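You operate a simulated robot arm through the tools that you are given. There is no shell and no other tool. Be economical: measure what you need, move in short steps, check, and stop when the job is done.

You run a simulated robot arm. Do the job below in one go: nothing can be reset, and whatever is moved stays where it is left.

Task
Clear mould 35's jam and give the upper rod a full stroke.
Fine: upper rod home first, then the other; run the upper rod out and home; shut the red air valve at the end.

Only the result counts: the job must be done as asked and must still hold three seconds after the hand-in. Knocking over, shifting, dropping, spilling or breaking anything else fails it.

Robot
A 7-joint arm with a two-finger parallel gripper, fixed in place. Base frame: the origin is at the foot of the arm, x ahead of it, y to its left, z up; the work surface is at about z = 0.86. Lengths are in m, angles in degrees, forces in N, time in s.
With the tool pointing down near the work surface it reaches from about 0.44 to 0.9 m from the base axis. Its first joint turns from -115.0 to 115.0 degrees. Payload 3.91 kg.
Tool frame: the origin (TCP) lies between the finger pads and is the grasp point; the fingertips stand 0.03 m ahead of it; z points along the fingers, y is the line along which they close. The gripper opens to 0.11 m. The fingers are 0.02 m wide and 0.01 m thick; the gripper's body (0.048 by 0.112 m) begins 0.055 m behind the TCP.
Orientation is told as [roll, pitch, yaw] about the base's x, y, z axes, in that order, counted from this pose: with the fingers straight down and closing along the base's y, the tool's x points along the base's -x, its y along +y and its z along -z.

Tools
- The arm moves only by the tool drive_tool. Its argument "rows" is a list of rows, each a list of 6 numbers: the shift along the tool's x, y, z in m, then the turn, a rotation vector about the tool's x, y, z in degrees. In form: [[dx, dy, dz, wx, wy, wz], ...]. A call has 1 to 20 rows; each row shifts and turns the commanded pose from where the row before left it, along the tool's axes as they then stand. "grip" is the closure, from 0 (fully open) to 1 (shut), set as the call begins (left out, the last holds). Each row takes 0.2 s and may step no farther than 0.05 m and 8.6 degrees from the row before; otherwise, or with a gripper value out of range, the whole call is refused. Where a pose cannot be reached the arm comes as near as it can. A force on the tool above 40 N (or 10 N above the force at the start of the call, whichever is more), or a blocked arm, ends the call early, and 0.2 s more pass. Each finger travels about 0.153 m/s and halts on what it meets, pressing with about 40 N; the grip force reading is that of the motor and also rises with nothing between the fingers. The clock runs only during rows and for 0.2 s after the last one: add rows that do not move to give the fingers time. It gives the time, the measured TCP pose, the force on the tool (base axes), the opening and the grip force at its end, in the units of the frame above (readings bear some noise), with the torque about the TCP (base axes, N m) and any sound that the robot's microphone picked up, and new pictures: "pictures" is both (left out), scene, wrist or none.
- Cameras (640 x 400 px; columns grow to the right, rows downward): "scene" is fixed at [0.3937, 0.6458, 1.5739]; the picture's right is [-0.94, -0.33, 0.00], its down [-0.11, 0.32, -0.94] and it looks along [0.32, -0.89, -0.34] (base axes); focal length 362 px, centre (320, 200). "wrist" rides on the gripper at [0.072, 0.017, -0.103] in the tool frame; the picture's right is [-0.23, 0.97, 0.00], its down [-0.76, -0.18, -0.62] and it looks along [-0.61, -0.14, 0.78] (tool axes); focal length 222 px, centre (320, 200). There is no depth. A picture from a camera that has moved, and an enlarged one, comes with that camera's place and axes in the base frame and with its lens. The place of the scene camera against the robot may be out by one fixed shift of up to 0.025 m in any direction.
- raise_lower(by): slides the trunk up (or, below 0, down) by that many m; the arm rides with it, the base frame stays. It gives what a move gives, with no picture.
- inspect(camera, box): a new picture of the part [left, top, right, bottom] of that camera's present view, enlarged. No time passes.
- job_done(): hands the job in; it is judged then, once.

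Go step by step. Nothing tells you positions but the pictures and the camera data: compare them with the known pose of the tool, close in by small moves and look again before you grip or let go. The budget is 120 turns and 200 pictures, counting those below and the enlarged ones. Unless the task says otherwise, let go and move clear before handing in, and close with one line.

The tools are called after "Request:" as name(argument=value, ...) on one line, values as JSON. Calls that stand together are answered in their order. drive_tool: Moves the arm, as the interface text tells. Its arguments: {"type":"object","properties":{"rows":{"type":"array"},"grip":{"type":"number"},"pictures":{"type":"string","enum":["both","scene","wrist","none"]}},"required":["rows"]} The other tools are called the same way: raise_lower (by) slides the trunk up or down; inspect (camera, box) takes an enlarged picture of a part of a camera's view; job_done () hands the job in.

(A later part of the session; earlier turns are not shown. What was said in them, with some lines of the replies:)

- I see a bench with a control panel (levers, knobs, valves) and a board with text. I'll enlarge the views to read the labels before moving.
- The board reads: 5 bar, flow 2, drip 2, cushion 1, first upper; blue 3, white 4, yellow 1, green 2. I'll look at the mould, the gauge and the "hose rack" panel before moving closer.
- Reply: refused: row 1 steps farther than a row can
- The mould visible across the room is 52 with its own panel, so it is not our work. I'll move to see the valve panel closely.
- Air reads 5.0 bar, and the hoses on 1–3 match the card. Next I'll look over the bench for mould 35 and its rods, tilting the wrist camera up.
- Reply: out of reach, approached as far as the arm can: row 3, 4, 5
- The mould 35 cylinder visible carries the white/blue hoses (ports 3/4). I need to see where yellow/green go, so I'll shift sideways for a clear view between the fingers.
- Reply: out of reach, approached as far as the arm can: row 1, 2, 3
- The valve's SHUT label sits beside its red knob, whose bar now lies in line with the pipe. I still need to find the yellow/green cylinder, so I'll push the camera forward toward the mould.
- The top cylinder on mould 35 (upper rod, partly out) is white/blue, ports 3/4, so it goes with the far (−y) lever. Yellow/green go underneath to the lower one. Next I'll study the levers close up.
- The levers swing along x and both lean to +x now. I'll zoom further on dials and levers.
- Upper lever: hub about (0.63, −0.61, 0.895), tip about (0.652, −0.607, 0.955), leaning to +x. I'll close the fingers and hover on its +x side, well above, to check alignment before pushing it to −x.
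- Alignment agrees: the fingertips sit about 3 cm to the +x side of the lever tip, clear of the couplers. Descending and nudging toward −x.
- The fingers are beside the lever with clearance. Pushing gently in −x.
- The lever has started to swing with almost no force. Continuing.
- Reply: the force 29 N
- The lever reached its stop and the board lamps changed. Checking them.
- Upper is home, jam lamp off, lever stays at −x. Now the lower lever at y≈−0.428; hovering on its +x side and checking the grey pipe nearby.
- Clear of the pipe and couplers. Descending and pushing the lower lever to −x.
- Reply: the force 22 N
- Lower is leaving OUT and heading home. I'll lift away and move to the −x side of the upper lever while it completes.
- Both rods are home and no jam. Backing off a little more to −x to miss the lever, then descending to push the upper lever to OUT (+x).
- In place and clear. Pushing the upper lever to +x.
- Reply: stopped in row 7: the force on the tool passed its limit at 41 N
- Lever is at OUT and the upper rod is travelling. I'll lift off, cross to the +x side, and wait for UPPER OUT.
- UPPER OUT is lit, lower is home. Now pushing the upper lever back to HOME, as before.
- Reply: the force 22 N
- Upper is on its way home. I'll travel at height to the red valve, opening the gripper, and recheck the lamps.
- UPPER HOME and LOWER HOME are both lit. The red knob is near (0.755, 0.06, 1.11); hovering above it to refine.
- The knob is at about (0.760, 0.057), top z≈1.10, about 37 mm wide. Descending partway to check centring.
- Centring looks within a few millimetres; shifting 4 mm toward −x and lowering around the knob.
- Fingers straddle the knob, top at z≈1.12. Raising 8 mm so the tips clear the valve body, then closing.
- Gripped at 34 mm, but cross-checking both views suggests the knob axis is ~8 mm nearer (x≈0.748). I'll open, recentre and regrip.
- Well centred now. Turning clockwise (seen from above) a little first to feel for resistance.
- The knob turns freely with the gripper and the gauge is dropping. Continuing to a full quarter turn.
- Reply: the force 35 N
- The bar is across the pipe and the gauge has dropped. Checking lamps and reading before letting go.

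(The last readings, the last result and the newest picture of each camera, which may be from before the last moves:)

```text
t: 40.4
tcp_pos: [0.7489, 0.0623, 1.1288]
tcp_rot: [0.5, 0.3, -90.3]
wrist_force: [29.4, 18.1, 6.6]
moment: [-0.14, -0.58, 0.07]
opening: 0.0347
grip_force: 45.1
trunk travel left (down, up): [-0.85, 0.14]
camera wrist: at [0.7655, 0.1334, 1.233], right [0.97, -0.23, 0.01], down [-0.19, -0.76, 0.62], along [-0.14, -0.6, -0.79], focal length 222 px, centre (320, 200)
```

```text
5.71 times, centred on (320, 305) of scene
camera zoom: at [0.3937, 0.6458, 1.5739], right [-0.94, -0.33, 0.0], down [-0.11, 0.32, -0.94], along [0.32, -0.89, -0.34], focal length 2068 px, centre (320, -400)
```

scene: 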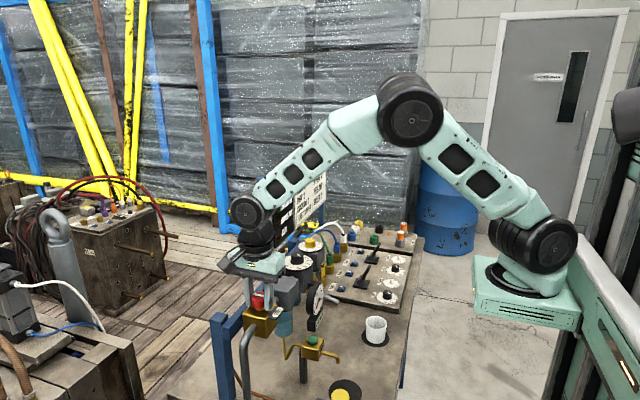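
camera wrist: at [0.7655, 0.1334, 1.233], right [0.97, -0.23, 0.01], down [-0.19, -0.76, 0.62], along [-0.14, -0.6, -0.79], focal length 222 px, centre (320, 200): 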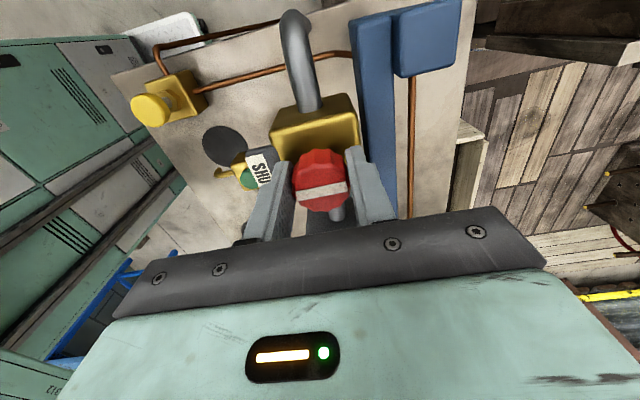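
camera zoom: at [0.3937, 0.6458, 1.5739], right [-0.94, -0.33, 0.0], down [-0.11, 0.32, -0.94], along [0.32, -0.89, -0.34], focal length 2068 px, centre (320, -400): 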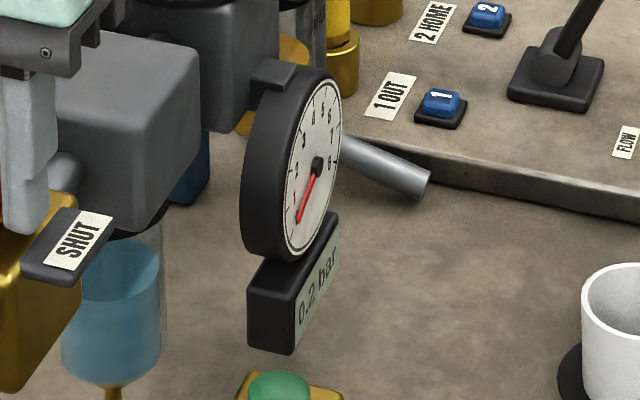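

Pressure is at 0.2 bar and falling; lamps are dark with the air off. Releasing slightly and lifting clear.

Request:
drive_tool(rows=[[0, 0, 0, 0, 0, 0], [0, 0, 0, 0, 0, 0]], grip=0.52, pictures="none")

Request:
drive_tool(rows=[[0, 0, -0.04, 0, 0, 0], [0, 0, -0.045, 0, 0, 0], [0, 0, -0.045, 0, 0, 0], [0, -0.045, 0, 0, 0, 0], [0, -0.045, 0, 0, 0, 0], [0, -0.045, 0, 0, 0, 0], [0, -0.045, 0, 0, 0, 0]], pictures="scene")

Request:
inspect(camera="scene", box=[200, 140, 430, 340])

Request:
inspect(camera="scene", box=[230, 270, 345, 350])

Request:
inspect(camera="scene", box=[0, 240, 140, 360])

```text
t: 41.0
tcp_pos: [0.7459, 0.0598, 1.1292]
tcp_rot: [0.1, 0.2, -90.2]
wrist_force: [0.0, 0.2, -0.8]
moment: [0.0, 0.01, -0.03]
opening: 0.0527
grip_force: 0.1
trunk travel left (down, up): [-0.85, 0.14]
```

```text
t: 42.6
tcp_pos: [0.5679, 0.0591, 1.2581]
tcp_rot: [0.2, 0.2, -90.1]
wrist_force: [-0.1, 0.2, 0.1]
moment: [-0.01, 0.03, -0.02]
opening: 0.0527
grip_force: 0.0
trunk travel left (down, up): [-0.85, 0.14]
```

scene: 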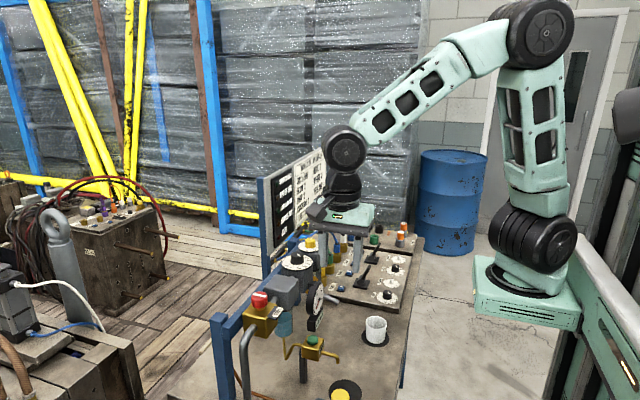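

```text
2.00 times, centred on (315, 240) of scene
camera zoom: at [0.3937, 0.6458, 1.5739], right [-0.94, -0.33, 0.0], down [-0.11, 0.32, -0.94], along [0.32, -0.89, -0.34], focal length 724 px, centre (330, 120)
```

zoom: 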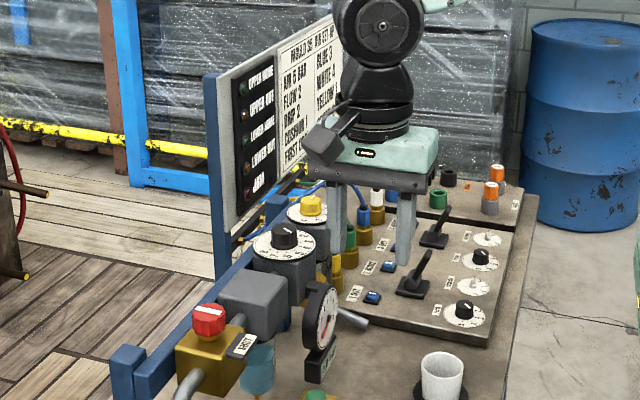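

```text
5.00 times, centred on (288, 310) of scene
camera zoom: at [0.3937, 0.6458, 1.5739], right [-0.94, -0.33, 0.0], down [-0.11, 0.32, -0.94], along [0.32, -0.89, -0.34], focal length 1810 px, centre (482, -350)
```

zoom: 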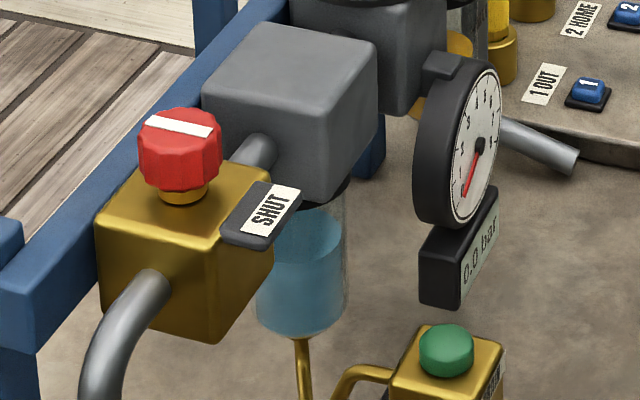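

```text
3.33 times, centred on (70, 300) of scene
camera zoom: at [0.3937, 0.6458, 1.5739], right [-0.94, -0.33, 0.0], down [-0.11, 0.32, -0.94], along [0.32, -0.89, -0.34], focal length 1207 px, centre (1153, -133)
```

zoom: 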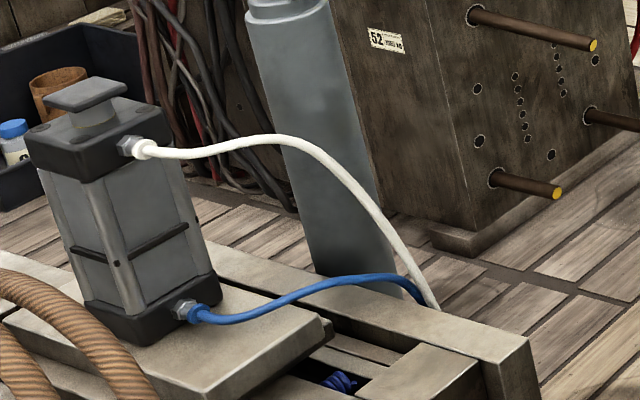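

The gauge reads 0.0 bar and the red bar points to SHUT. The upper rod is fully home and both levers are at HOME. The lamps are dark because the air is off, nothing else was disturbed and the arm is clear, so I'm handing in.

Request:
job_done()

```text
The job is handed in.
```

Mould 35's jam is cleared: the upper rod went home first, then the lower. The upper rod then ran fully out and home, and the red air valve is shut at 0.0 bar. I left the flow, drip and cushion dials as found, though they don't match the card.
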